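You operate a simulated robot arm through the tools that you are given. There is no shell and no other tool. Be economical: measure what you need, move in short steps, check, and stop when the job is done.

You are at the controls of a simulated robot arm. One attempt, no reset.

TASK
End the full blue bobbin, move it onto the FULL pad and load the black one on the small winder.
Fine: press END first; roller arm away for the change, back on after. Leave the other controls and the third bobbin. Where these are worked on the way, their far stop is far enough and under half their travel is too little: roller arm.

It is judged by the outcome, as a careful person would: the job done as asked, and still so three seconds after it is handed in. It fails if anything else is knocked over, pushed out of place, dropped, spilled or broken.

THE ROBOT
A 7-joint arm with a two-finger parallel gripper, fixed in place. Base frame: the origin is at the foot of the arm, x ahead of it, y to its left, z up; the work surface is at about z = 0.76. Readings come in m, degrees, newtons and seconds.
With the tool pointing down near the work surface it reaches from about 0.2 to 0.68 m from the base axis. Its first joint turns from -66.0 to 66.0 degrees. Payload 2.4 kg.
The tool frame sits at the grasp point between the pads (the TCP): z along the fingers, y along the line on which they close. The tips reach 0.03 m beyond it. Largest opening 0.094 m; finger width 0.028, thickness 0.01; the body of the gripper, 0.05 by 0.096 m, starts 0.055 m behind the TCP.
Orientation is that of the tool frame in the base frame, as a unit quaternion [x, y, z, w]. With the fingers straight down and closing along the base's y, the tool's x points along the base's -x, its y along +y and its z along -z.

THE INTERFACE
- The arm moves only by the tool servo_tool. Its argument "moves" is a list of rows, each a list of 3 entries, a list of its own where there are three numbers: the shift along the tool's x, y, z in m, then the turn, a rotation vector about the tool's x, y, z in degrees, then the finger opening in m, from 0 to 0.094. In form: [[[dx, dy, dz], [ax, ay, az], fingers], ...]. A call has 1 to 20 rows; each row shifts and turns the commanded pose from where the row before left it, along the tool's axes as they then stand. A row lasts 0.2 s, in which the tool goes at most 0.05 m and 8.6 degrees; a call with a longer step from one row to the next is refused whole, and so is a gripper value outside its range. Where a pose cannot be reached the arm comes as near as it can. A force on the tool above 40 N (or 10 N above the force at the start of the call, whichever is more), or a blocked arm, ends the call early, and 0.2 s more pass. Each finger travels about 0.153 m/s and halts on what it meets, pressing with about 35 N; the grip force reading is that of the motor and also rises with nothing between the fingers. The clock runs only during rows and for 0.2 s after the last one: add rows that do not move to give the fingers time. The reply holds the time, the measured pose of the TCP, the force on the tool along the base axes, the opening and the grip force, in the units named above and with some noise, with the torque about the TCP (base axes, N m) and any sound that the robot's microphone picked up.
- Cameras (640 x 400 px; columns grow to the right, rows downward): "scene" is fixed at [0.0312, 0.4738, 1.4317]; the picture's right is [-0.80, -0.60, 0.00], its down [-0.41, 0.55, -0.72] and it looks along [0.43, -0.58, -0.69] (base axes); focal length 331 px, centre (320, 200). "wrist" rides on the gripper at [0.076, 0.014, -0.102] in the tool frame; the picture's right is [-0.18, 0.98, 0.00], its down [-0.75, -0.14, -0.64] and it looks along [-0.63, -0.12, 0.77] (tool axes); focal length 243 px, centre (320, 200). There is no depth. A picture from a camera that has moved, and an enlarged one, comes with that camera's place and axes in the base frame and with its lens.
- snapshot(camera): a new picture of that camera. No time passes.
- close_up(camera, box): a new picture of the part [left, top, right, bottom] of that camera's present view, enlarged. No time passes.
- finish_job(): hands the job in; it is judged then, once.

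Work in short steps. Places have to be worked out from the pictures, the camera data and where the tool is seen: move nearer, look again, correct. Check each grasp and each placing, and mend what went wrong. You have 120 turns and 76 pictures in all, those below and enlarged ones among them. Open the gripper and draw the arm clear of the work before you hand the job in, unless the task says otherwise; then end with one line.

The tools are called as a command line: name --argument value ..., lists and objects as JSON in quotes. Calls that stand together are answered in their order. servo_tool: Moves the arm, as the interface text tells. Its arguments: {"type":"object","properties":{"moves":{"type":"array","items":{"type":"array"}}},"required":["moves"]} The other tools are called the same way: snapshot (camera) takes a picture; close_up (camera, box) takes an enlarged picture of a part of a camera's view; finish_job () hands the job in.

At the start:

```text
time_s: 0.0
tcp_pos: [0.4118, 0.0559, 1.1174]
orientation: [0.0, 1.0, 0.0, 0.0]
contact_force: [-0.2, -0.4, 0.8]
moment: [0.01, -0.01, 0.01]
opening: 0.0939
finger_force: 0.1
```

scene: 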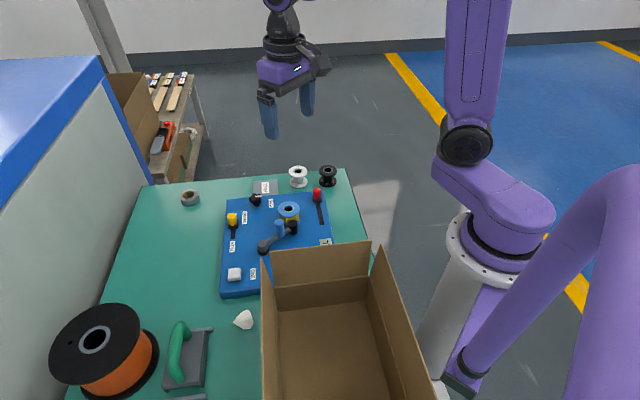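
wrist: 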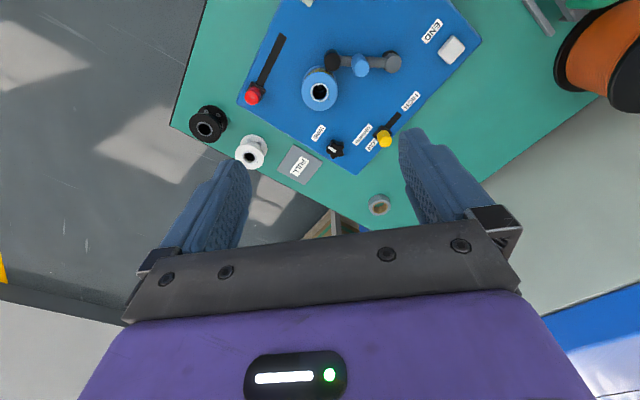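

I start with enlarged views of the winder to identify the parts and labels.

close_up --camera "scene" --box '[210, 150, 370, 310]'

close_up --camera "wrist" --box '[170, 0, 490, 220]'

```text
2.50 times, centred on (290, 230) of scene
camera zoom: at [0.0312, 0.4738, 1.4317], right [-0.8, -0.6, 0.0], down [-0.41, 0.55, -0.72], along [0.43, -0.58, -0.69], focal length 827 px, centre (395, 125)
```

zoom: 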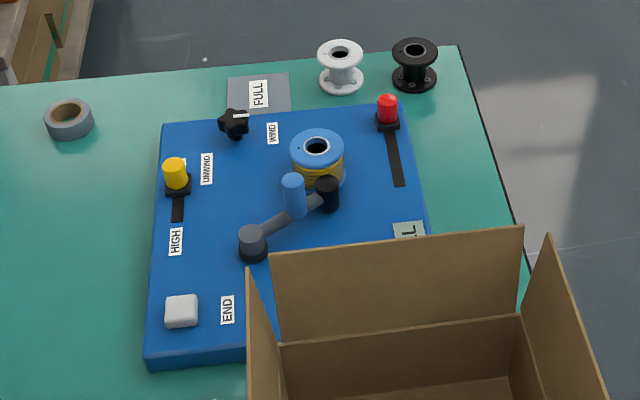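

```text
1.82 times, centred on (330, 110) of wrist
camera zoom: at [0.3359, 0.0694, 1.2193], right [0.18, 0.98, 0.0], down [0.75, -0.14, 0.64], along [0.63, -0.12, -0.77], focal length 441 px, centre (302, 364)
```

zoom: 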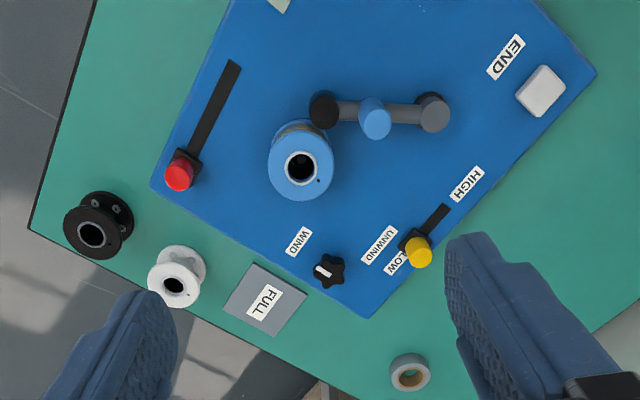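

The blue bobbin sits at about (.444,.047), END at about (.434,.248) with its top near .80, and the box rim near .88 with a corner close to (.36,.20). I move above END, yaw the camera away from the box and close the fingers.

servo_tool --moves '[[[-0.0044, 0.0384, 0.024], [0, 0, 0], 0.0], [[-0.0044, 0.0384, 0.024], [0, 0, 0], 0.0], [[-0.0044, 0.0384, 0.024], [0, 0, 0], 0.0], [[-0.0044, 0.0384, 0.024], [0, 0, 0], 0.0], [[-0.0044, 0.0384, 0.024], [0, 0, 0], 0.0], [[0, 0, 0], [0, 0, 8.5], 0.0], [[0, 0, 0], [0, 0, 8.5], 0.0], [[0, 0, 0], [0, 0, 8.5], 0.0], [[0, 0, 0], [0, 0, 8.5], 0.0], [[0, 0, 0], [0, 0, 8.5], 0.0], [[0, 0, 0], [0, 0, 8.5], 0.0], [[0, 0, 0], [0, 0, 0], 0.0]]'

snapshot --camera "wrist"

snapshot --camera "scene"

```text
time_s: 2.6
tcp_pos: [0.4333, 0.2493, 0.9975]
orientation: [0.432, 0.902, 0.0, 0.0]
contact_force: [0.3, 0.5, 0.2]
moment: [0.02, -0.03, 0.01]
opening: 0.0
finger_force: 32.8
```

```text
71 pictures are left
camera wrist: at [0.397, 0.3154, 1.0991], right [0.88, 0.47, 0.0], down [0.36, -0.68, 0.64], along [0.3, -0.57, -0.77], focal length 243 px, centre (320, 200)
```

wrist: 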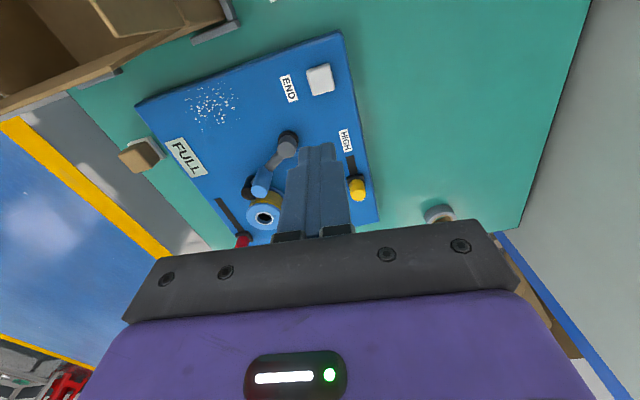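

```text
70 pictures are left
```

scene: 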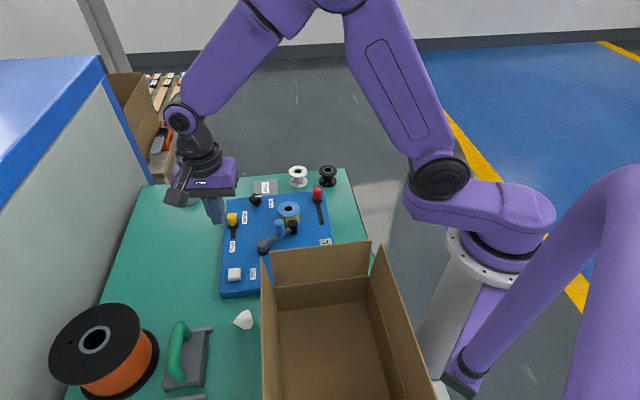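

END is re-measured at (.431,.251), directly under the closed fingers. I descend to just above it, then press in small steps.

servo_tool --moves '[[[0, 0, 0.04], [0, 0, 0], 0.0], [[0, 0, 0.04], [0, 0, 0], 0.0], [[0, 0, 0.04], [0, 0, 0], 0.0], [[0, 0, 0.03], [0, 0, 0], 0.0], [[0, 0, 0.005], [0, 0, 0], 0.0], [[0, 0, 0.005], [0, 0, 0], 0.0], [[0, 0, 0.005], [0, 0, 0], 0.0]]'

snapshot --camera "wrist"

```text
time_s: 4.2
tcp_pos: [0.4343, 0.2478, 0.834]
orientation: [0.43, 0.903, 0.0, -0.001]
contact_force: [0.2, 0.1, 0.4]
moment: [-0.04, -0.01, 0.05]
opening: 0.0
finger_force: 33.0
```

```text
69 pictures are left
camera wrist: at [0.3976, 0.315, 0.9341], right [0.88, 0.48, 0.0], down [0.36, -0.67, 0.64], along [0.31, -0.56, -0.77], focal length 243 px, centre (320, 200)
```

wrist: 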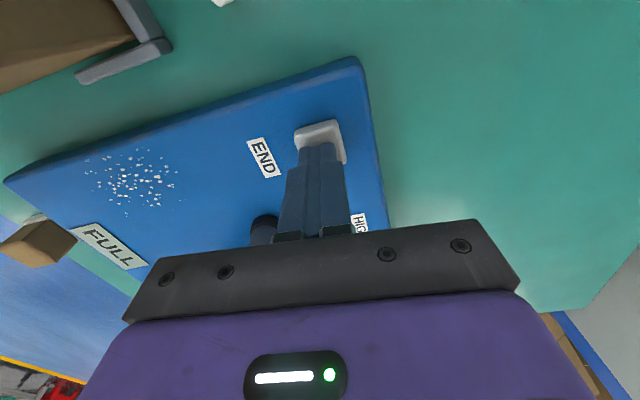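

The tips are just over the button, so I press down in 2 mm steps.

servo_tool --moves '[[[0, 0, 0.002], [0, 0, 0], 0.0], [[0, 0, 0.002], [0, 0, 0], 0.0], [[0, 0, 0.002], [0, 0, 0], 0.0], [[0, 0, 0.002], [0, 0, 0], 0.0], [[0, 0, 0.002], [0, 0, 0], 0.0]]'

```text
time_s: 5.4
tcp_pos: [0.4364, 0.2472, 0.8232]
orientation: [0.431, 0.902, 0.0, 0.0]
contact_force: [-5.7, -3.1, 29.5]
moment: [-0.07, 0.21, -0.06]
opening: 0.0
finger_force: 33.3
heard: click
```

A click was heard, so END is pressed. I lift off and look.

servo_tool --moves '[[[0, 0, -0.01], [0, 0, 0], 0.0], [[0, 0, -0.04], [0, 0, 0], 0.0], [[0, 0, -0.04], [0, 0, 0], 0.0], [[0, 0, -0.03], [0, 0, 0], 0.0], [[0, 0, 0], [0, 0, 0], 0.0]]'

close_up --camera "scene" --box '[210, 160, 360, 310]'

close_up --camera "wrist" --box '[100, 0, 420, 240]'

```text
time_s: 6.6
tcp_pos: [0.4332, 0.2487, 0.9428]
orientation: [0.43, 0.903, 0.0, 0.0]
contact_force: [-1.2, 0.5, 0.5]
moment: [-0.02, -0.01, 0.0]
opening: 0.0
finger_force: 32.9
```

```text
2.67 times, centred on (285, 235) of scene
camera zoom: at [0.0312, 0.4738, 1.4317], right [-0.8, -0.6, 0.0], down [-0.41, 0.55, -0.72], along [0.43, -0.58, -0.69], focal length 882 px, centre (413, 107)
```

zoom: 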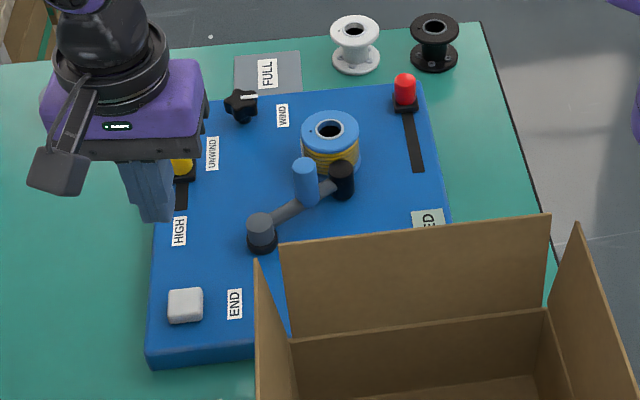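

```text
1.67 times, centred on (260, 120) of wrist
camera zoom: at [0.3968, 0.3159, 1.0441], right [0.88, 0.48, 0.0], down [0.36, -0.67, 0.64], along [0.3, -0.57, -0.77], focal length 404 px, centre (420, 333)
```

zoom: 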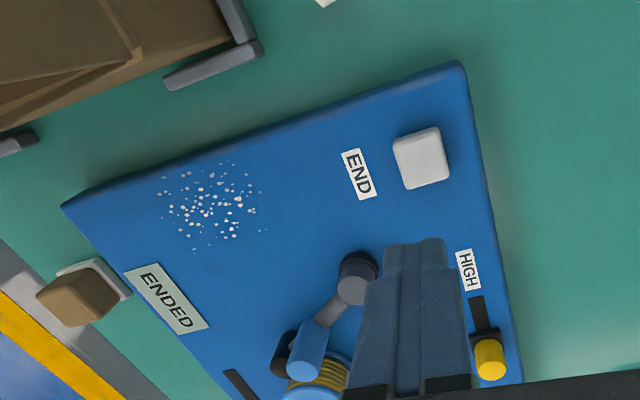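

The indicator now reads ENDED. Next I turn the wrist so the fingers close along x with the camera on the -y side, rise over the roller-arm knob at about (.42,.106), and check the box clearance.

servo_tool --moves '[[[0, 0, -0.03], [0, 0, -8.3], 0.06], [[0, 0, -0.03], [0, 0, -8.3], 0.06], [[0, 0, 0], [0, 0, -8.3], 0.06], [[0, 0, 0], [0, 0, -8.3], 0.06], [[0, 0, 0], [0, 0, -8.3], 0.06], [[0, 0, 0], [0, 0, -8.3], 0.06], [[0, 0, 0], [0, 0, -8.3], 0.06], [[0, 0, 0], [0, 0, -8.3], 0.06], [[0, 0, 0], [0, 0, -8.3], 0.06], [[0, 0, 0], [0, 0, -8.3], 0.06], [[0, 0, 0], [0, 0, -8.3], 0.06], [[0, 0, 0], [0, 0, -8.3], 0.06], [[0, 0, 0], [0, 0, -8.3], 0.06], [[0, 0, 0], [0, 0, -8.3], 0.06], [[0, 0, 0], [0, 0, -8.3], 0.06], [[0, 0, 0], [0, 0, -8.3], 0.06], [[0, 0, 0], [0, 0, -8.3], 0.06], [[0, 0, 0], [0, 0, 0], 0.06]]'

servo_tool --moves '[[[0.036, 0.0033, 0], [0, 0, 0], 0.06], [[0.036, 0.0033, 0], [0, 0, 0], 0.06], [[0.036, 0.0033, 0], [0, 0, 0], 0.06], [[0.036, 0.0033, 0], [0, 0, 0], 0.06], [[0, 0, 0], [0, 0, 0], 0.06]]'

snapshot --camera "wrist"

```text
time_s: 10.4
tcp_pos: [0.4334, 0.2482, 1.0032]
orientation: [0.708, -0.706, 0.0, 0.0]
contact_force: [0.5, -0.5, -0.4]
moment: [-0.03, 0.02, -0.04]
opening: 0.0602
finger_force: 0.1
```

```text
time_s: 11.6
tcp_pos: [0.4191, 0.105, 1.002]
orientation: [0.708, -0.706, -0.001, 0.0]
contact_force: [-1.0, 0.1, 0.1]
moment: [-0.02, 0.01, -0.02]
opening: 0.0601
finger_force: 0.1
```

```text
66 pictures are left
camera wrist: at [0.4054, 0.0275, 1.1033], right [-0.98, 0.18, 0.0], down [0.14, 0.75, 0.64], along [0.12, 0.63, -0.77], focal length 243 px, centre (320, 200)
```

wrist: 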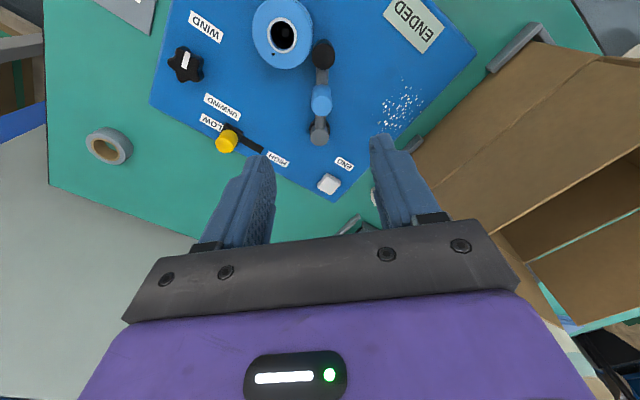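

The box base corner is near (.295,.241) and its rim near .96, so the swing has enough room. I take an enlarged view of the roller arm to refine the knob position.

close_up --camera "wrist" --box '[220, 0, 420, 160]'

```text
2.50 times, centred on (320, 80) of wrist
camera zoom: at [0.4054, 0.0275, 1.1033], right [-0.98, 0.18, 0.0], down [0.14, 0.75, 0.64], along [0.12, 0.63, -0.77], focal length 606 px, centre (320, 500)
```

zoom: 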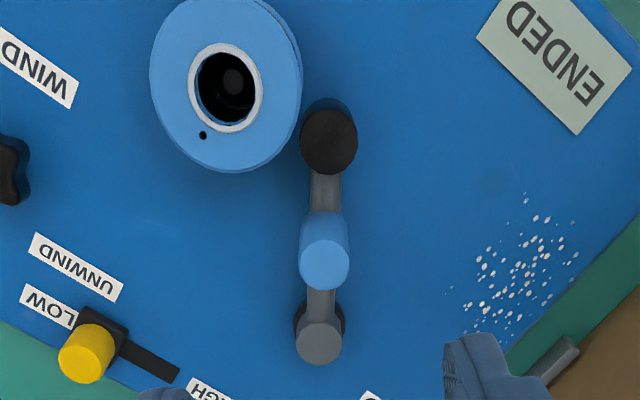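

The knob is at (.420,.111) with its top near .853, and the pivot at (.431,.162). I descend around the knob and close.

servo_tool --moves '[[[-0.006, 0, 0.04], [0, 0, 0], 0.06], [[0, 0, 0.04], [0, 0, 0], 0.06], [[0, 0, 0.035], [0, 0, 0], 0.06], [[0, 0, 0.02], [0, 0, 0], 0.06], [[0, 0, 0.012], [0, 0, 0], 0.06], [[0, 0, 0], [0, 0, 0], 0.04], [[0, 0, 0], [0, 0, 0], 0.03], [[0, 0, 0], [0, 0, 0], 0.02], [[0, 0, 0], [0, 0, 0], 0.015]]'

snapshot --camera "wrist"

```text
time_s: 13.6
tcp_pos: [0.4191, 0.1105, 0.8551]
orientation: [0.707, -0.707, -0.001, 0.002]
contact_force: [-16.0, -0.5, -0.3]
moment: [-0.26, -0.66, 0.09]
opening: 0.0218
finger_force: 44.7
```

```text
64 pictures are left
camera wrist: at [0.4055, 0.0332, 0.9569], right [-0.98, 0.18, 0.0], down [0.14, 0.76, 0.64], along [0.11, 0.63, -0.77], focal length 243 px, centre (320, 200)
```

wrist: 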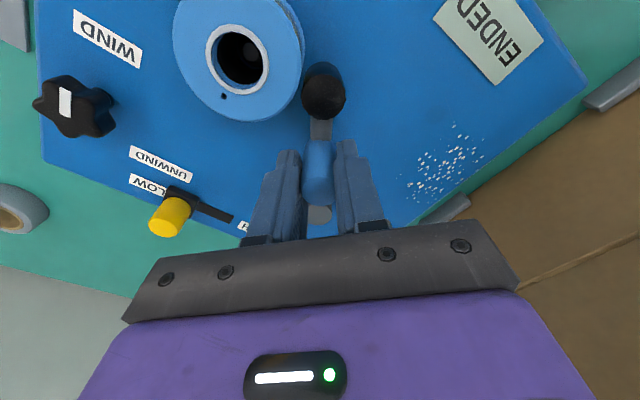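

The knob is gripped. I swing it along the arc towards -x, the first 30° in steps.

servo_tool --moves '[[[-0.0014, 0.0046, 0], [0, 0, 0], 0.015], [[-0.0015, 0.0045, 0], [0, 0, 0], 0.015], [[-0.0021, 0.0041, 0], [0, 0, 0], 0.015], [[-0.0022, 0.0041, 0], [0, 0, 0], 0.015], [[-0.0028, 0.0036, 0], [0, 0, 0], 0.015], [[-0.0029, 0.0036, 0], [0, 0, 0], 0.015], [[0, 0, 0], [0, 0, 0], 0.015]]'

snapshot --camera "wrist"

```text
time_s: 15.2
tcp_pos: [0.3962, 0.1241, 0.8558]
orientation: [0.709, -0.705, 0.0, -0.001]
contact_force: [5.7, 0.9, 11.6]
moment: [0.28, 0.68, -0.17]
opening: 0.0217
finger_force: 44.7
```

```text
63 pictures are left
camera wrist: at [0.3822, 0.0462, 0.9574], right [-0.98, 0.18, 0.0], down [0.14, 0.75, 0.64], along [0.12, 0.63, -0.77], focal length 243 px, centre (320, 200)
```

wrist: 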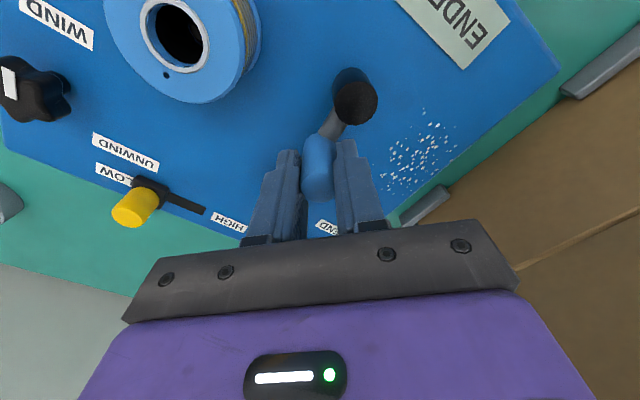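

The arm follows freely, now at about 227° and ahead of the command. I continue along the arc to find the far stop.

servo_tool --moves '[[[-0.0028, 0.0036, 0], [0, 0, 0], 0.015], [[-0.0029, 0.0036, 0], [0, 0, 0], 0.015], [[-0.0034, 0.0031, 0], [0, 0, 0], 0.015], [[-0.0034, 0.0031, 0], [0, 0, 0], 0.015], [[-0.0039, 0.0024, 0], [0, 0, 0], 0.015], [[-0.0039, 0.0024, 0], [0, 0, 0], 0.015], [[0, 0, 0], [0, 0, 0], 0.015]]'

```text
time_s: 16.8
tcp_pos: [0.38, 0.1442, 0.8558]
orientation: [0.707, -0.707, 0.0, -0.001]
contact_force: [22.4, -8.1, 0.5]
moment: [-0.03, -0.08, -0.1]
opening: 0.0282
finger_force: 11.0
```

The opening changed to .028 and the force is 22 N along x, so I look.

snapshot --camera "wrist"

```text
62 pictures are left
camera wrist: at [0.3649, 0.066, 0.9576], right [-0.98, 0.18, 0.0], down [0.14, 0.75, 0.64], along [0.12, 0.63, -0.77], focal length 243 px, centre (320, 200)
```

wrist: 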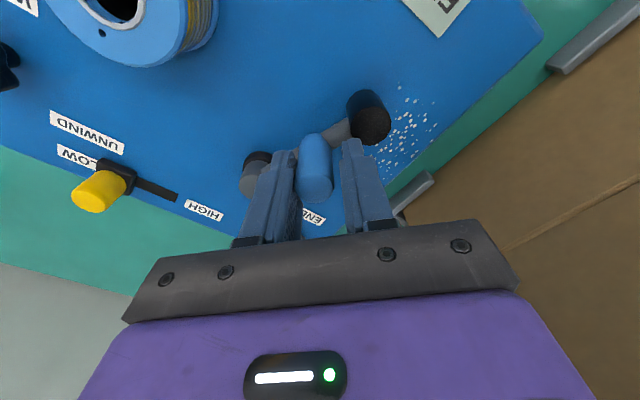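

The fingers now line up with the arm, and the outer one touches the roller. I ease off and lift out, then judge whether this is the far stop.

servo_tool --moves '[[[0, 0, 0], [0, 0, 0], 0.029], [[0, 0, -0.01], [0, 0, 0], 0.03], [[0, 0, -0.015], [0, 0, 0], 0.03], [[0, 0, -0.03], [0, 0, 0], 0.04], [[0, 0, -0.04], [0, 0, 0], 0.04], [[0.03, 0, -0.03], [0, 0, 0], 0.04], [[0, 0, 0], [0, 0, 0], 0.04]]'

snapshot --camera "wrist"

```text
time_s: 18.4
tcp_pos: [0.3819, 0.1115, 0.9811]
orientation: [0.707, -0.707, 0.0, 0.0]
contact_force: [0.2, -0.4, 1.1]
moment: [0.01, 0.0, 0.0]
opening: 0.0402
finger_force: 0.1
```

```text
61 pictures are left
camera wrist: at [0.3666, 0.0345, 1.0834], right [-0.98, 0.18, 0.0], down [0.14, 0.75, 0.64], along [0.12, 0.63, -0.77], focal length 243 px, centre (320, 200)
```

wrist: 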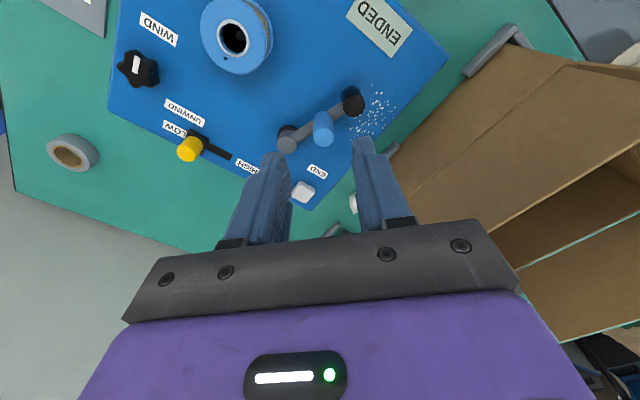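

The knob is now at about (.383,.138), a swing of roughly 51°. To test for the far stop, I push it further with closed fingers from its -y side.

servo_tool --moves '[[[0.009, -0.004, 0], [0, 0, 0], 0.0], [[0, 0, 0.03], [0, 0, 0], 0.0], [[0, 0, 0.03], [0, 0, 0], 0.0], [[0, 0, 0.03], [0, 0, 0], 0.0], [[0, 0, 0.032], [0, 0, 0], 0.0], [[0, 0, 0], [0, 0, 0], 0.0], [[-0.004, 0, 0], [0, 0, 0], 0.0], [[-0.004, 0, 0], [0, 0, 0], 0.0], [[-0.004, 0, 0], [0, 0, 0], 0.0], [[-0.003, 0.001, 0], [0, 0, 0], 0.0]]'

snapshot --camera "wrist"

```text
time_s: 20.6
tcp_pos: [0.3824, 0.1189, 0.8586]
orientation: [-0.706, 0.708, 0.001, 0.0]
contact_force: [3.4, -11.4, 0.5]
moment: [-0.01, -0.02, -0.09]
opening: 0.0002
finger_force: 32.9
```

```text
60 pictures are left
camera wrist: at [0.3671, 0.0409, 0.9603], right [-0.98, 0.19, 0.0], down [0.14, 0.75, 0.64], along [0.12, 0.63, -0.77], focal length 243 px, centre (320, 200)
```

wrist: 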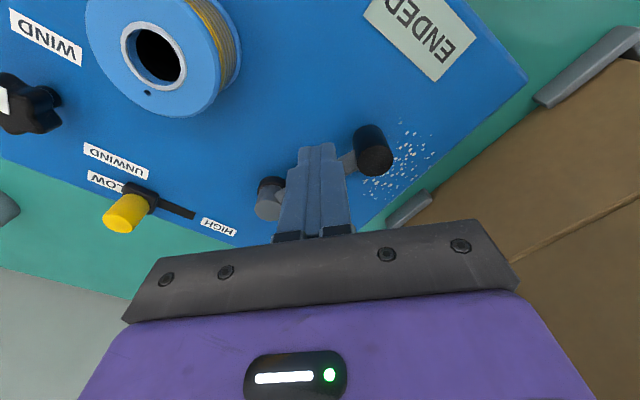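

The reaction is 11 N and the arm has moved slightly more. I push further in small steps to see whether it stops.

servo_tool --moves '[[[-0.003, 0.0005, 0], [0, 0, 0], 0.0], [[-0.003, 0.0005, 0], [0, 0, 0], 0.0], [[0, 0, 0], [0, 0, 0], 0.0]]'

```text
time_s: 21.1
tcp_pos: [0.3816, 0.1181, 0.8594]
orientation: [-0.703, 0.711, 0.001, -0.001]
contact_force: [0.4, -5.5, 3.9]
moment: [0.04, 0.07, -0.03]
opening: 0.0001
finger_force: 33.2
stopped in row 2: the force on the tool passed its limit at 45 N (the readings are from after the stop); the commanded pose is now the measured one
```

The push is blocked at 45 N and .118, so the roller arm is on its far stop. I back off, rise, move above the blue bobbin and open.

servo_tool --moves '[[[0.006, 0, 0], [0, 0, 0], 0.0], [[0.004, 0, -0.03], [0, 0, 0], 0.0], [[0, 0, -0.04], [0, 0, 0], 0.0], [[0, 0, -0.04], [0, 0, 0], 0.02], [[0.02, -0.02, 0], [0, 0, 0], 0.08], [[0.02, -0.02, 0], [0, 0, 0], 0.08], [[0.02, -0.022, 0], [0, 0, 0], 0.08], [[0, 0, 0], [0, 0, 0], 0.08]]'

close_up --camera "scene" --box '[210, 160, 360, 310]'

snapshot --camera "wrist"

```text
time_s: 22.9
tcp_pos: [0.4436, 0.0501, 0.9687]
orientation: [-0.704, 0.711, 0.001, -0.002]
contact_force: [0.8, -0.2, -0.8]
moment: [0.01, 0.02, 0.02]
opening: 0.0802
finger_force: 0.0
```

```text
2.67 times, centred on (285, 235) of scene
camera zoom: at [0.0312, 0.4738, 1.4317], right [-0.8, -0.6, 0.0], down [-0.41, 0.55, -0.72], along [0.43, -0.58, -0.69], focal length 882 px, centre (413, 107)
```

zoom: 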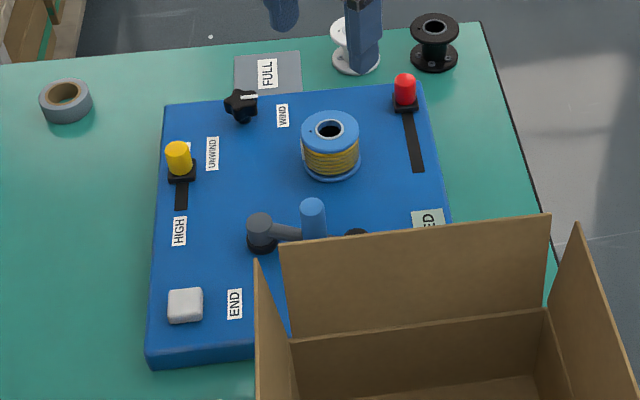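

```text
58 pictures are left
camera wrist: at [0.4275, -0.0276, 1.0694], right [-0.98, 0.19, 0.0], down [0.15, 0.75, 0.64], along [0.12, 0.63, -0.77], focal length 243 px, centre (320, 200)
```

wrist: 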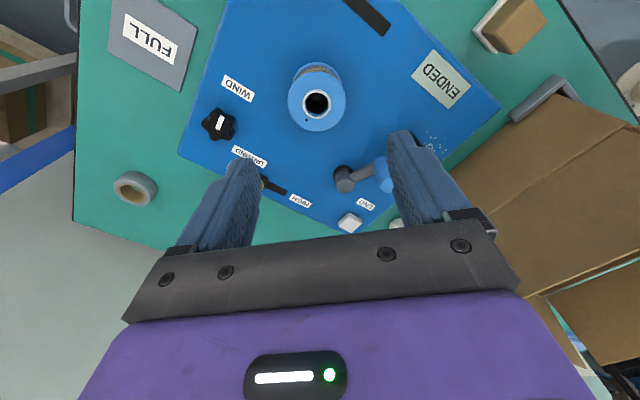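

The blue bobbin is at (.4445,.0475), spanning about .795 to .838, and the arm stays away. I descend over it and grip across the flanges.

servo_tool --moves '[[[0.0026, -0.001, 0.04], [0, 0, 0], 0.08], [[0, 0, 0.04], [0, 0, 0], 0.08], [[0, 0, 0.03], [0, 0, 0], 0.08], [[0, 0, 0.02], [0, 0, 0], 0.08], [[0, 0, 0.01], [0, 0, 0], 0.08], [[0, 0, 0], [0, 0, 0], 0.065], [[0, 0, 0], [0, 0, 0], 0.055], [[0, 0, 0], [0, 0, 0], 0.048], [[0, 0, 0], [0, 0, 0], 0.045]]'

snapshot --camera "wrist"

close_up --camera "scene" --box '[230, 160, 350, 260]'

```text
time_s: 24.9
tcp_pos: [0.4447, 0.0462, 0.8285]
orientation: [-0.704, 0.71, 0.0, -0.002]
contact_force: [-0.1, 0.2, 0.3]
moment: [0.0, 0.01, 0.0]
opening: 0.0575
finger_force: 34.9
```

```text
57 pictures are left
camera wrist: at [0.4288, -0.0311, 0.9297], right [-0.98, 0.19, 0.0], down [0.15, 0.75, 0.64], along [0.12, 0.63, -0.77], focal length 243 px, centre (320, 200)
```

wrist: 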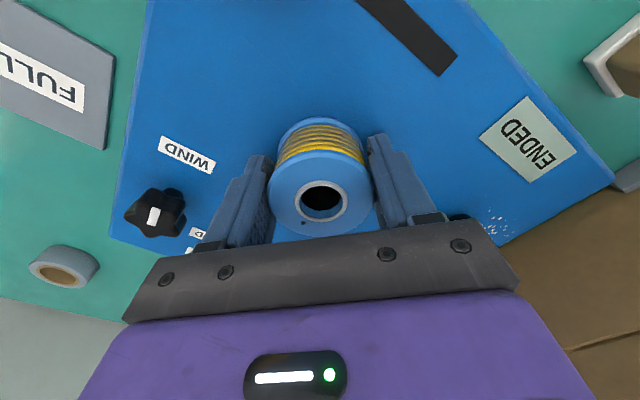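

```text
4.00 times, centred on (290, 210) of scene
camera zoom: at [0.0312, 0.4738, 1.4317], right [-0.8, -0.6, 0.0], down [-0.41, 0.55, -0.72], along [0.43, -0.58, -0.69], focal length 1324 px, centre (440, 160)
```

zoom: 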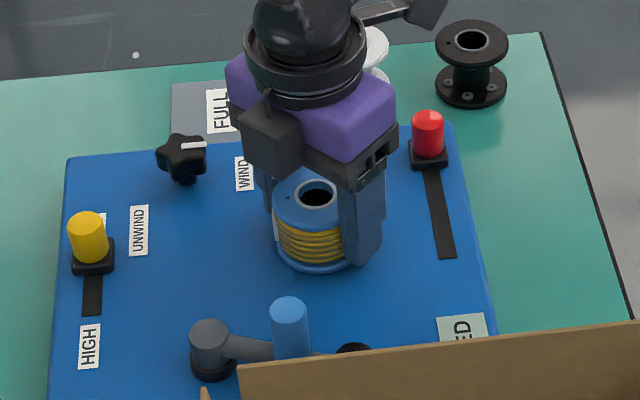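

The bobbin is gripped at .0575. I lift it straight up off the spindle.

servo_tool --moves '[[[0, 0, -0.01], [0, 0, 0], 0.045], [[0, 0, -0.015], [0, 0, 0], 0.045], [[0, 0, -0.025], [0, 0, 0], 0.045], [[0, 0, -0.03], [0, 0, 0], 0.045], [[0, 0, -0.03], [0, 0, 0], 0.045], [[0, 0, -0.03], [0, 0, 0], 0.045], [[0, 0, 0], [0, 0, 0], 0.045]]'

close_up --camera "scene" --box '[230, 120, 350, 260]'

```text
time_s: 26.5
tcp_pos: [0.4417, 0.0447, 0.9694]
orientation: [-0.704, 0.71, 0.0, -0.002]
contact_force: [-0.6, 0.0, -1.4]
moment: [-0.02, -0.01, -0.01]
opening: 0.057
finger_force: 35.5
```

```text
2.86 times, centred on (290, 190) of scene
camera zoom: at [0.0312, 0.4738, 1.4317], right [-0.8, -0.6, 0.0], down [-0.41, 0.55, -0.72], along [0.43, -0.58, -0.69], focal length 945 px, centre (406, 229)
```

zoom: 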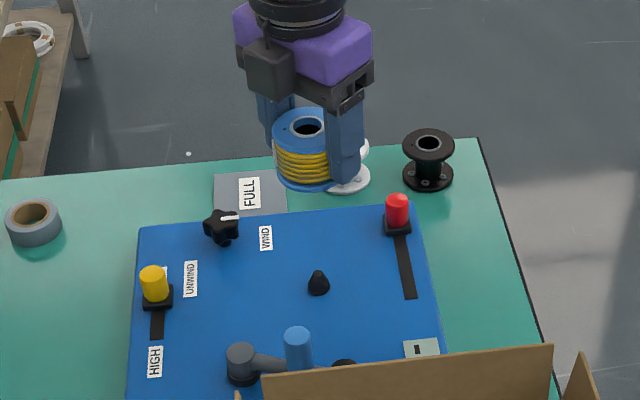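

The bobbin is off, leaving a plain tapered spindle peg. I carry it high over the FULL pad at about (.605,-.03) and look down.

servo_tool --moves '[[[0.018, -0.04, 0], [0, 0, 0], 0.045], [[0.018, -0.04, 0], [0, 0, 0], 0.045], [[0.018, -0.04, 0], [0, 0, 0], 0.045], [[0.018, -0.04, 0], [0, 0, 0], 0.045], [[0, 0, 0], [0, 0, 0], 0.045], [[0, 0, 0], [0, 0, 0], 0.045]]'

snapshot --camera "wrist"

snapshot --camera "scene"

```text
time_s: 27.9
tcp_pos: [0.6041, -0.0275, 0.9703]
orientation: [-0.704, 0.711, 0.0, -0.001]
contact_force: [-0.3, -0.9, -0.3]
moment: [-0.03, 0.0, -0.03]
opening: 0.0573
finger_force: 35.5
```

```text
54 pictures are left
camera wrist: at [0.5894, -0.1048, 1.0718], right [-0.98, 0.19, 0.0], down [0.15, 0.75, 0.64], along [0.12, 0.63, -0.77], focal length 243 px, centre (320, 200)
```

wrist: 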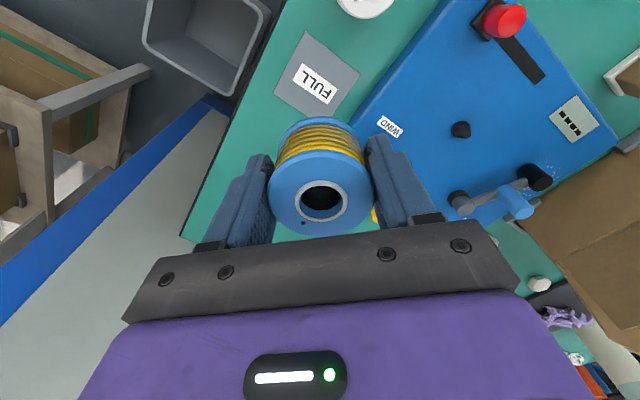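

```text
53 pictures are left
```

scene: 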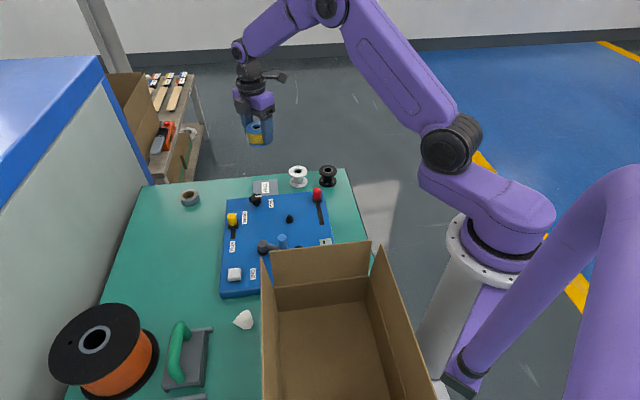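

The pad centre is estimated at (.607,-.027). I adjust by 3 mm, descend to just above it, then look again.

servo_tool --moves '[[[0, -0.003, 0.04], [0, 0, 0], 0.045], [[0, 0, 0.04], [0, 0, 0], 0.045], [[0, 0, 0.04], [0, 0, 0], 0.045], [[0, 0, 0.03], [0, 0, 0], 0.045], [[0, 0, 0.008], [0, 0, 0], 0.045], [[0, 0, 0], [0, 0, 0], 0.045]]'

close_up --camera "scene" --box '[220, 140, 340, 240]'

snapshot --camera "wrist"

```text
time_s: 29.3
tcp_pos: [0.6069, -0.0273, 0.8092]
orientation: [-0.704, 0.71, 0.001, -0.002]
contact_force: [0.1, -0.3, -0.1]
moment: [-0.01, 0.0, 0.0]
opening: 0.0571
finger_force: 34.9
```

```text
4.00 times, centred on (280, 190) of scene
camera zoom: at [0.0312, 0.4738, 1.4317], right [-0.8, -0.6, 0.0], down [-0.41, 0.55, -0.72], along [0.43, -0.58, -0.69], focal length 1324 px, centre (480, 240)
```

zoom: 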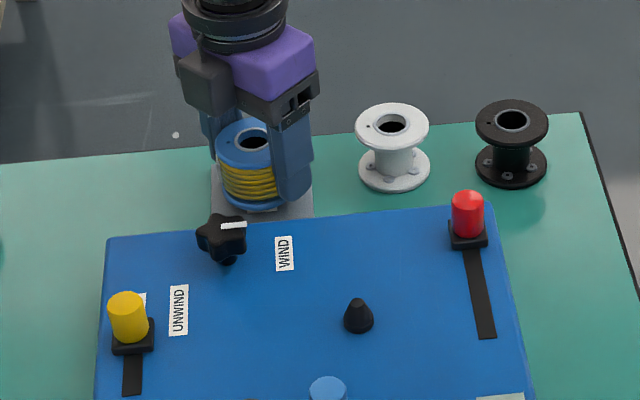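

```text
51 pictures are left
camera wrist: at [0.5917, -0.1045, 0.9109], right [-0.98, 0.19, 0.0], down [0.15, 0.75, 0.64], along [0.12, 0.63, -0.77], focal length 243 px, centre (320, 200)
```

wrist: 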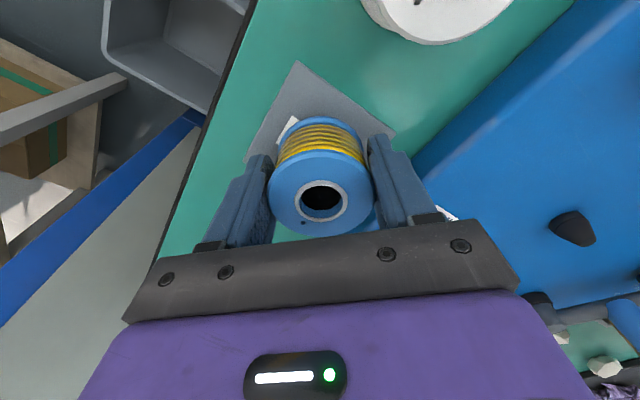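

The pad is about 72 mm square, centred near (.608,-.030). I shift by 3 mm and lower in small steps until contact.

servo_tool --moves '[[[0.003, -0.001, 0.003], [0, 0, 0], 0.045], [[0, 0, 0.003], [0, 0, 0], 0.045], [[0, 0, 0.002], [0, 0, 0], 0.045], [[0, 0, 0.002], [0, 0, 0], 0.045], [[0, 0, 0], [0, 0, 0], 0.045]]'

```text
time_s: 30.5
tcp_pos: [0.6087, -0.03, 0.8002]
orientation: [-0.703, 0.711, -0.001, -0.001]
contact_force: [-5.0, 1.6, 20.9]
moment: [0.19, -0.02, -0.1]
opening: 0.057
finger_force: 35.2
```

There is contact at z=.800, so the bobbin is on the pad. I relieve the load slightly, release and rise.

servo_tool --moves '[[[0, 0, -0.001], [0, 0, 0], 0.045], [[0, 0, 0], [0, 0, 0], 0.056], [[0, 0, 0], [0, 0, 0], 0.065], [[0, 0, 0], [0, 0, 0], 0.078], [[0, 0, 0], [0, 0, 0], 0.078], [[0, 0, -0.02], [0, 0, 0], 0.078], [[0, 0, -0.04], [0, 0, 0], 0.078], [[0, 0, -0.05], [0, 0, 0], 0.078], [[0, 0, -0.04], [0, 0, 0], 0.078], [[0, 0, 0], [0, 0, 0], 0.078]]'

close_up --camera "scene" --box '[220, 140, 340, 240]'

```text
time_s: 32.7
tcp_pos: [0.6073, -0.03, 0.9487]
orientation: [-0.704, 0.71, 0.001, -0.001]
contact_force: [-0.2, 0.1, 1.4]
moment: [-0.02, -0.01, 0.0]
opening: 0.078
finger_force: 0.0
```

```text
4.00 times, centred on (280, 190) of scene
camera zoom: at [0.0312, 0.4738, 1.4317], right [-0.8, -0.6, 0.0], down [-0.41, 0.55, -0.72], along [0.43, -0.58, -0.69], focal length 1324 px, centre (480, 240)
```

zoom: 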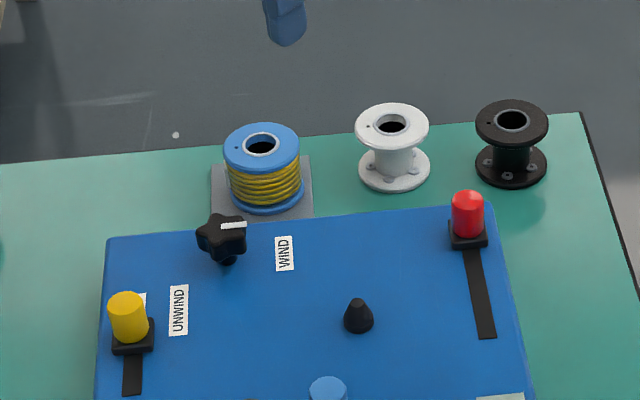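

The blue bobbin is squarely on the FULL pad. Next I move above the black bobbin at about (.478,-.169) and look.

servo_tool --moves '[[[0.0278, 0.0258, 0], [0, 0, 0], 0.078], [[0.0278, 0.0258, 0], [0, 0, 0], 0.078], [[0.0278, 0.0258, 0], [0, 0, 0], 0.078], [[0.0278, 0.0258, 0], [0, 0, 0], 0.078], [[0.0278, 0.0258, 0], [0, 0, 0], 0.078], [[0, 0, 0], [0, 0, 0], 0.078]]'

snapshot --camera "wrist"

```text
time_s: 34.1
tcp_pos: [0.4761, -0.1699, 0.9518]
orientation: [-0.704, 0.71, 0.0, -0.002]
contact_force: [0.4, 0.4, 0.7]
moment: [0.0, 0.01, 0.0]
opening: 0.078
finger_force: 0.1
```

```text
49 pictures are left
camera wrist: at [0.461, -0.247, 1.053], right [-0.98, 0.19, 0.0], down [0.15, 0.75, 0.64], along [0.12, 0.63, -0.77], focal length 243 px, centre (320, 200)
```

wrist: 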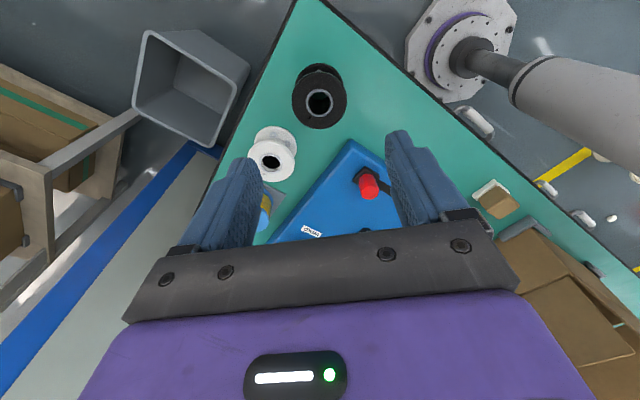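

The black bobbin is directly below at (.4765,-.169). I descend and grip it at the same relative height.

servo_tool --moves '[[[0, 0, 0.04], [0, 0, 0], 0.078], [[0, 0, 0.04], [0, 0, 0], 0.078], [[0, 0, 0.04], [0, 0, 0], 0.078], [[0, 0, 0.02], [0, 0, 0], 0.078], [[0, 0, 0.01], [0, 0, 0], 0.078], [[0, 0, 0], [0, 0, 0], 0.07], [[0, 0, 0], [0, 0, 0], 0.06], [[0, 0, 0], [0, 0, 0], 0.052], [[0, 0, 0], [0, 0, 0], 0.045]]'

snapshot --camera "wrist"

close_up --camera "scene" --box '[240, 130, 360, 230]'

```text
time_s: 36.1
tcp_pos: [0.4762, -0.1675, 0.8019]
orientation: [-0.704, 0.71, 0.001, -0.002]
contact_force: [0.4, 0.2, 0.8]
moment: [0.01, -0.05, 0.04]
opening: 0.055
finger_force: 34.9
```

```text
48 pictures are left
camera wrist: at [0.4606, -0.2448, 0.9034], right [-0.98, 0.19, 0.0], down [0.15, 0.75, 0.64], along [0.12, 0.63, -0.77], focal length 243 px, centre (320, 200)
```

wrist: 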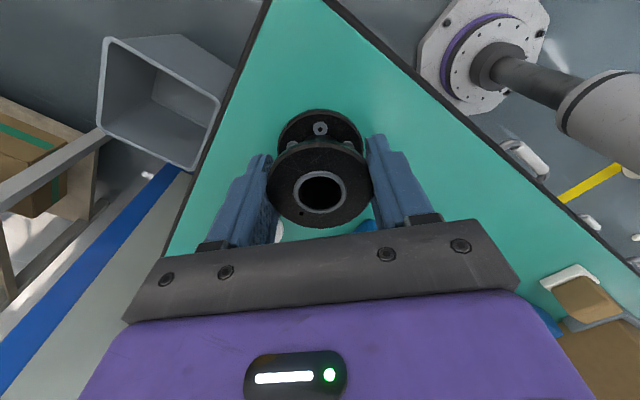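

```text
4.00 times, centred on (300, 180) of scene
camera zoom: at [0.0312, 0.4738, 1.4317], right [-0.8, -0.6, 0.0], down [-0.41, 0.55, -0.72], along [0.43, -0.58, -0.69], focal length 1324 px, centre (400, 280)
```

zoom: 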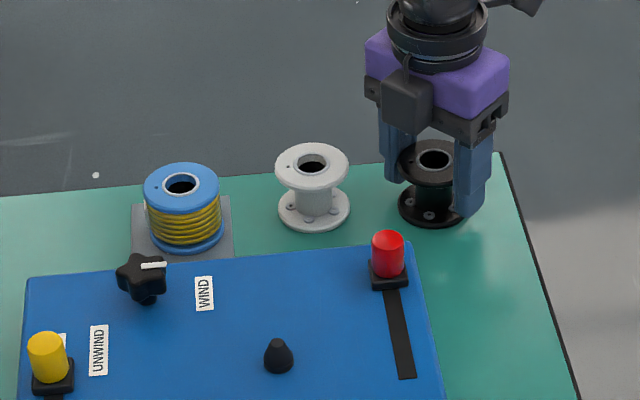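

Gripped at .055, with the bobbin sitting in the hand as the blue one did. I lift, carry it to above the spindle at about (.4447,.0465), and look.

servo_tool --moves '[[[0, 0, -0.02], [0, 0, 0], 0.045], [[0, 0, -0.04], [0, 0, 0], 0.045], [[0, 0, -0.045], [0, 0, 0], 0.045], [[0, 0, -0.045], [0, 0, 0], 0.045], [[-0.0427, 0.0063, 0], [0, 0, 0], 0.045], [[-0.0427, 0.0063, 0], [0, 0, 0], 0.045], [[-0.0427, 0.0063, 0], [0, 0, 0], 0.045], [[-0.0427, 0.0063, 0], [0, 0, 0], 0.045], [[-0.0427, 0.0063, 0], [0, 0, 0], 0.045], [[0, 0, 0], [0, 0, 0], 0.045], [[0, 0, 0], [0, 0, 0], 0.045]]'

snapshot --camera "wrist"

close_up --camera "scene" --box '[230, 140, 350, 240]'

```text
time_s: 38.5
tcp_pos: [0.4474, 0.0468, 0.9524]
orientation: [-0.704, 0.71, 0.001, -0.002]
contact_force: [0.9, -0.5, -0.5]
moment: [0.02, 0.0, 0.04]
opening: 0.0551
finger_force: 34.9
```

```text
46 pictures are left
camera wrist: at [0.4319, -0.0302, 1.0532], right [-0.98, 0.19, 0.0], down [0.15, 0.75, 0.64], along [0.12, 0.63, -0.77], focal length 243 px, centre (320, 200)
```

wrist: 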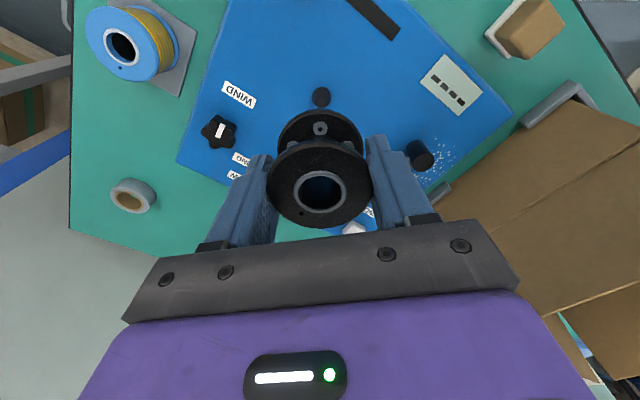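

```text
4.00 times, centred on (290, 190) of scene
camera zoom: at [0.0312, 0.4738, 1.4317], right [-0.8, -0.6, 0.0], down [-0.41, 0.55, -0.72], along [0.43, -0.58, -0.69], focal length 1324 px, centre (440, 240)
```

zoom: 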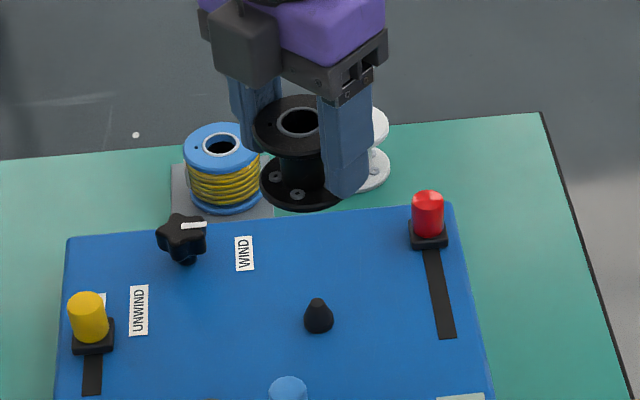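

Hole and spindle agree to within about 2.5 mm in x. I correct that and descend to just above the peg.

servo_tool --moves '[[[-0.001, 0.0025, 0.03], [0, 0, 0], 0.045], [[0, 0, 0.03], [0, 0, 0], 0.045], [[0, 0, 0.025], [0, 0, 0], 0.045], [[0, 0, 0], [0, 0, 0], 0.045]]'

snapshot --camera "wrist"

close_up --camera "scene" --box '[250, 170, 340, 250]'

```text
time_s: 39.5
tcp_pos: [0.4459, 0.0457, 0.8668]
orientation: [-0.704, 0.71, 0.001, -0.003]
contact_force: [0.5, -0.1, -0.8]
moment: [-0.01, 0.01, 0.0]
opening: 0.0551
finger_force: 34.5
```

```text
44 pictures are left
camera wrist: at [0.4301, -0.0314, 0.9684], right [-0.98, 0.19, 0.0], down [0.15, 0.75, 0.64], along [0.12, 0.63, -0.77], focal length 243 px, centre (320, 200)
```

wrist: 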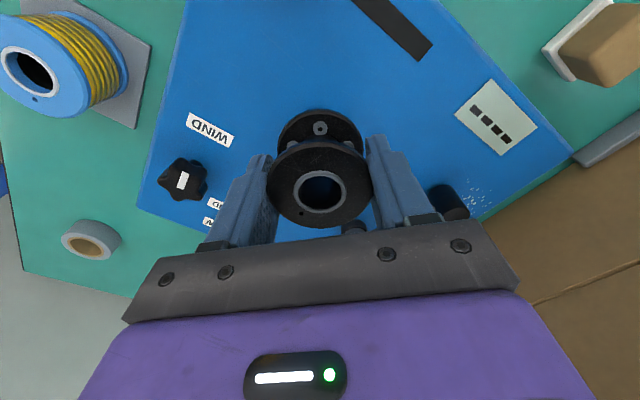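

```text
5.00 times, centred on (295, 210) of scene
camera zoom: at [0.0312, 0.4738, 1.4317], right [-0.8, -0.6, 0.0], down [-0.41, 0.55, -0.72], along [0.43, -0.58, -0.69], focal length 1654 px, centre (445, 150)
```

zoom: 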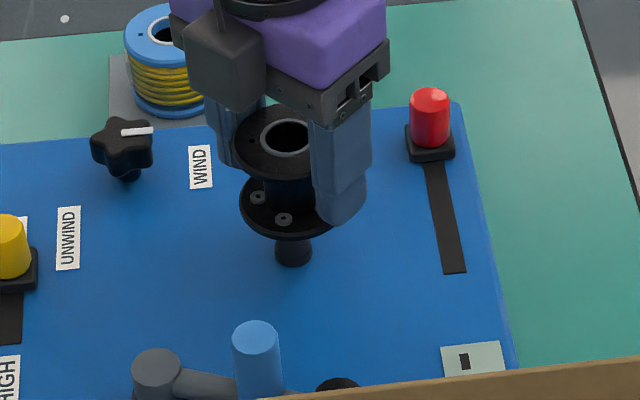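

The bottom flange is centred over the peg in the scene view, and the wrist agrees. I lower slowly onto the spindle.

servo_tool --moves '[[[0, 0, 0.006], [0, 0, 0], 0.045], [[0, 0, 0.006], [0, 0, 0], 0.045], [[0, 0, 0.006], [0, 0, 0], 0.045], [[0, 0, 0.006], [0, 0, 0], 0.045], [[0, 0, 0.004], [0, 0, 0], 0.045], [[0, 0, 0.003], [0, 0, 0], 0.045], [[0, 0, 0], [0, 0, 0], 0.045]]'

```text
time_s: 41.1
tcp_pos: [0.4448, 0.0467, 0.8374]
orientation: [-0.705, 0.71, 0.0, -0.001]
contact_force: [2.9, 9.6, -0.1]
moment: [0.41, -0.1, 0.0]
opening: 0.0549
finger_force: 34.6
```

There is a side force of +9.6 N in y, so the hole is rubbing the spindle. I nudge +y by 1.5 mm and go on down.

servo_tool --moves '[[[-0.0015, -0.0003, 0], [0, 0, 0], 0.045], [[0, 0, 0.002], [0, 0, 0], 0.045], [[0, 0, 0.002], [0, 0, 0], 0.045], [[0, 0, 0.002], [0, 0, 0], 0.045], [[0, 0, 0], [0, 0, 0], 0.045]]'

```text
time_s: 42.3
tcp_pos: [0.4446, 0.0484, 0.8302]
orientation: [-0.704, 0.71, -0.001, -0.001]
contact_force: [-2.4, 7.1, 26.3]
moment: [0.07, 0.01, 0.02]
opening: 0.0553
finger_force: 35.3
```

26 N upward at .830, as expected for seated. I release and rise to check.

servo_tool --moves '[[[0, 0, -0.001], [0, 0, 0], 0.045], [[0, 0, 0], [0, 0, 0], 0.055], [[0, 0, 0], [0, 0, 0], 0.062], [[0, 0, 0], [0, 0, 0], 0.075], [[0, 0, 0], [0, 0, 0], 0.075], [[0, 0, -0.02], [0, 0, 0], 0.075], [[0, 0, -0.04], [0, 0, 0], 0.075], [[0, 0, -0.05], [0, 0, 0], 0.075], [[0, 0, -0.03], [0, 0, 0], 0.075], [[0, 0, 0], [0, 0, 0], 0.075]]'

snapshot --camera "wrist"

close_up --camera "scene" --box '[230, 160, 350, 260]'

```text
time_s: 44.5
tcp_pos: [0.4454, 0.0498, 0.972]
orientation: [-0.704, 0.71, 0.001, -0.002]
contact_force: [-0.4, -0.2, -0.1]
moment: [0.01, 0.0, 0.03]
opening: 0.0749
finger_force: 0.1
```

```text
42 pictures are left
camera wrist: at [0.4295, -0.0274, 1.074], right [-0.98, 0.19, 0.0], down [0.15, 0.75, 0.64], along [0.12, 0.63, -0.77], focal length 243 px, centre (320, 200)
```

wrist: 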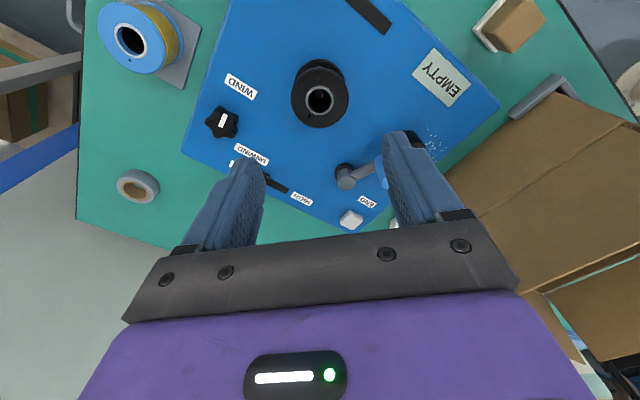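

```text
4.00 times, centred on (290, 210) of scene
camera zoom: at [0.0312, 0.4738, 1.4317], right [-0.8, -0.6, 0.0], down [-0.41, 0.55, -0.72], along [0.43, -0.58, -0.69], focal length 1324 px, centre (440, 160)
```

zoom: 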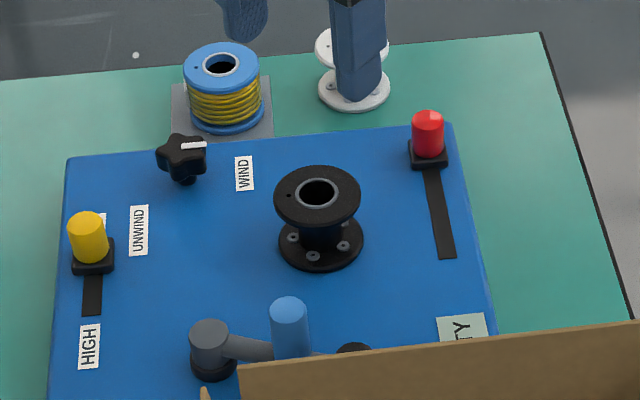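

The black bobbin is upright on the spindle and the indicator reads EMPTY. I move above the roller-arm knob at about (.383,.138) and yaw so the fingers close along its direction of travel.

servo_tool --moves '[[[-0.0294, 0.0208, 0], [0, 0, 0], 0.045], [[-0.0294, 0.0208, 0], [0, 0, 0], 0.045], [[-0.0294, 0.0208, 0], [0, 0, 0], 0.045], [[0, 0, 0], [0, 0, 7.9], 0.045], [[0, 0, 0], [0, 0, 7.9], 0.045], [[0, 0, 0], [0, 0, 7.9], 0.045], [[0, 0, 0], [0, 0, 7.9], 0.045], [[0, 0, 0], [0, 0, 7.9], 0.045], [[0, 0, 0], [0, 0, 7.9], 0.045], [[0, 0, 0], [0, 0, 7.9], 0.045], [[0, 0, 0], [0, 0, 7.9], 0.045], [[0, 0, 0], [0, 0, 0], 0.045]]'

close_up --camera "wrist" --box '[200, 0, 440, 160]'

```text
time_s: 47.1
tcp_pos: [0.3836, 0.1361, 0.9707]
orientation: [-0.226, 0.974, -0.001, -0.001]
contact_force: [0.1, 0.0, 0.0]
moment: [0.0, -0.01, 0.02]
opening: 0.0453
finger_force: 0.1
```

```text
2.50 times, centred on (320, 80) of wrist
camera zoom: at [0.3088, 0.1155, 1.0725], right [-0.27, 0.96, 0.0], down [0.74, 0.21, 0.64], along [0.62, 0.17, -0.77], focal length 606 px, centre (320, 500)
```

zoom: 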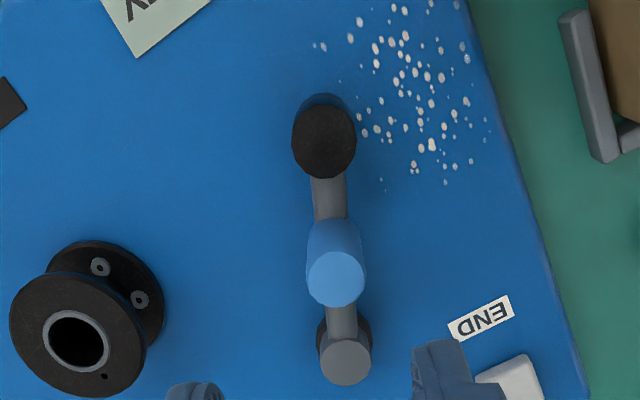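

The knob is at (.384,.1416) with the arm at 202°. I fine-tune, descend and grip.

servo_tool --moves '[[[-0.0028, 0.0047, 0.03], [0, 0, 0], 0.045], [[0, 0, 0.03], [0, 0, 4], 0.045], [[0, 0, 0.03], [0, 0, 0], 0.045], [[0, 0, 0.014], [0, 0, 0], 0.045], [[0, 0, 0.009], [0, 0, 0], 0.045], [[0, 0, 0], [0, 0, 0], 0.034], [[0, 0, 0], [0, 0, 0], 0.024], [[0, 0, 0], [0, 0, 0], 0.016], [[0, 0, 0], [0, 0, 0], 0.015]]'

snapshot --camera "wrist"

```text
time_s: 49.1
tcp_pos: [0.3854, 0.1421, 0.8586]
orientation: [-0.193, 0.981, 0.0, -0.002]
contact_force: [0.8, 0.4, -6.6]
moment: [0.15, -0.23, -0.01]
opening: 0.0215
finger_force: 44.5
```

```text
39 pictures are left
camera wrist: at [0.3082, 0.1259, 0.9595], right [-0.2, 0.98, 0.0], down [0.75, 0.16, 0.64], along [0.63, 0.13, -0.77], focal length 243 px, centre (320, 200)
```

wrist: 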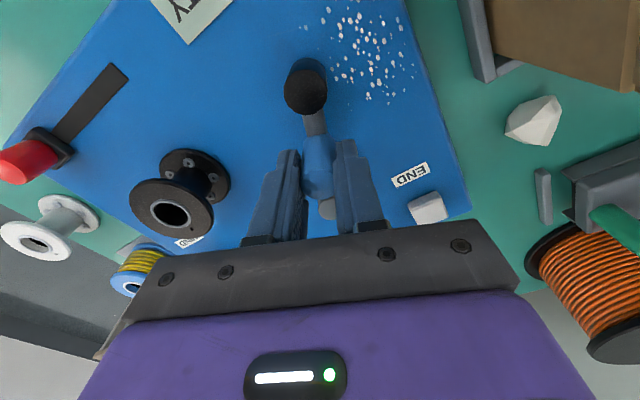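

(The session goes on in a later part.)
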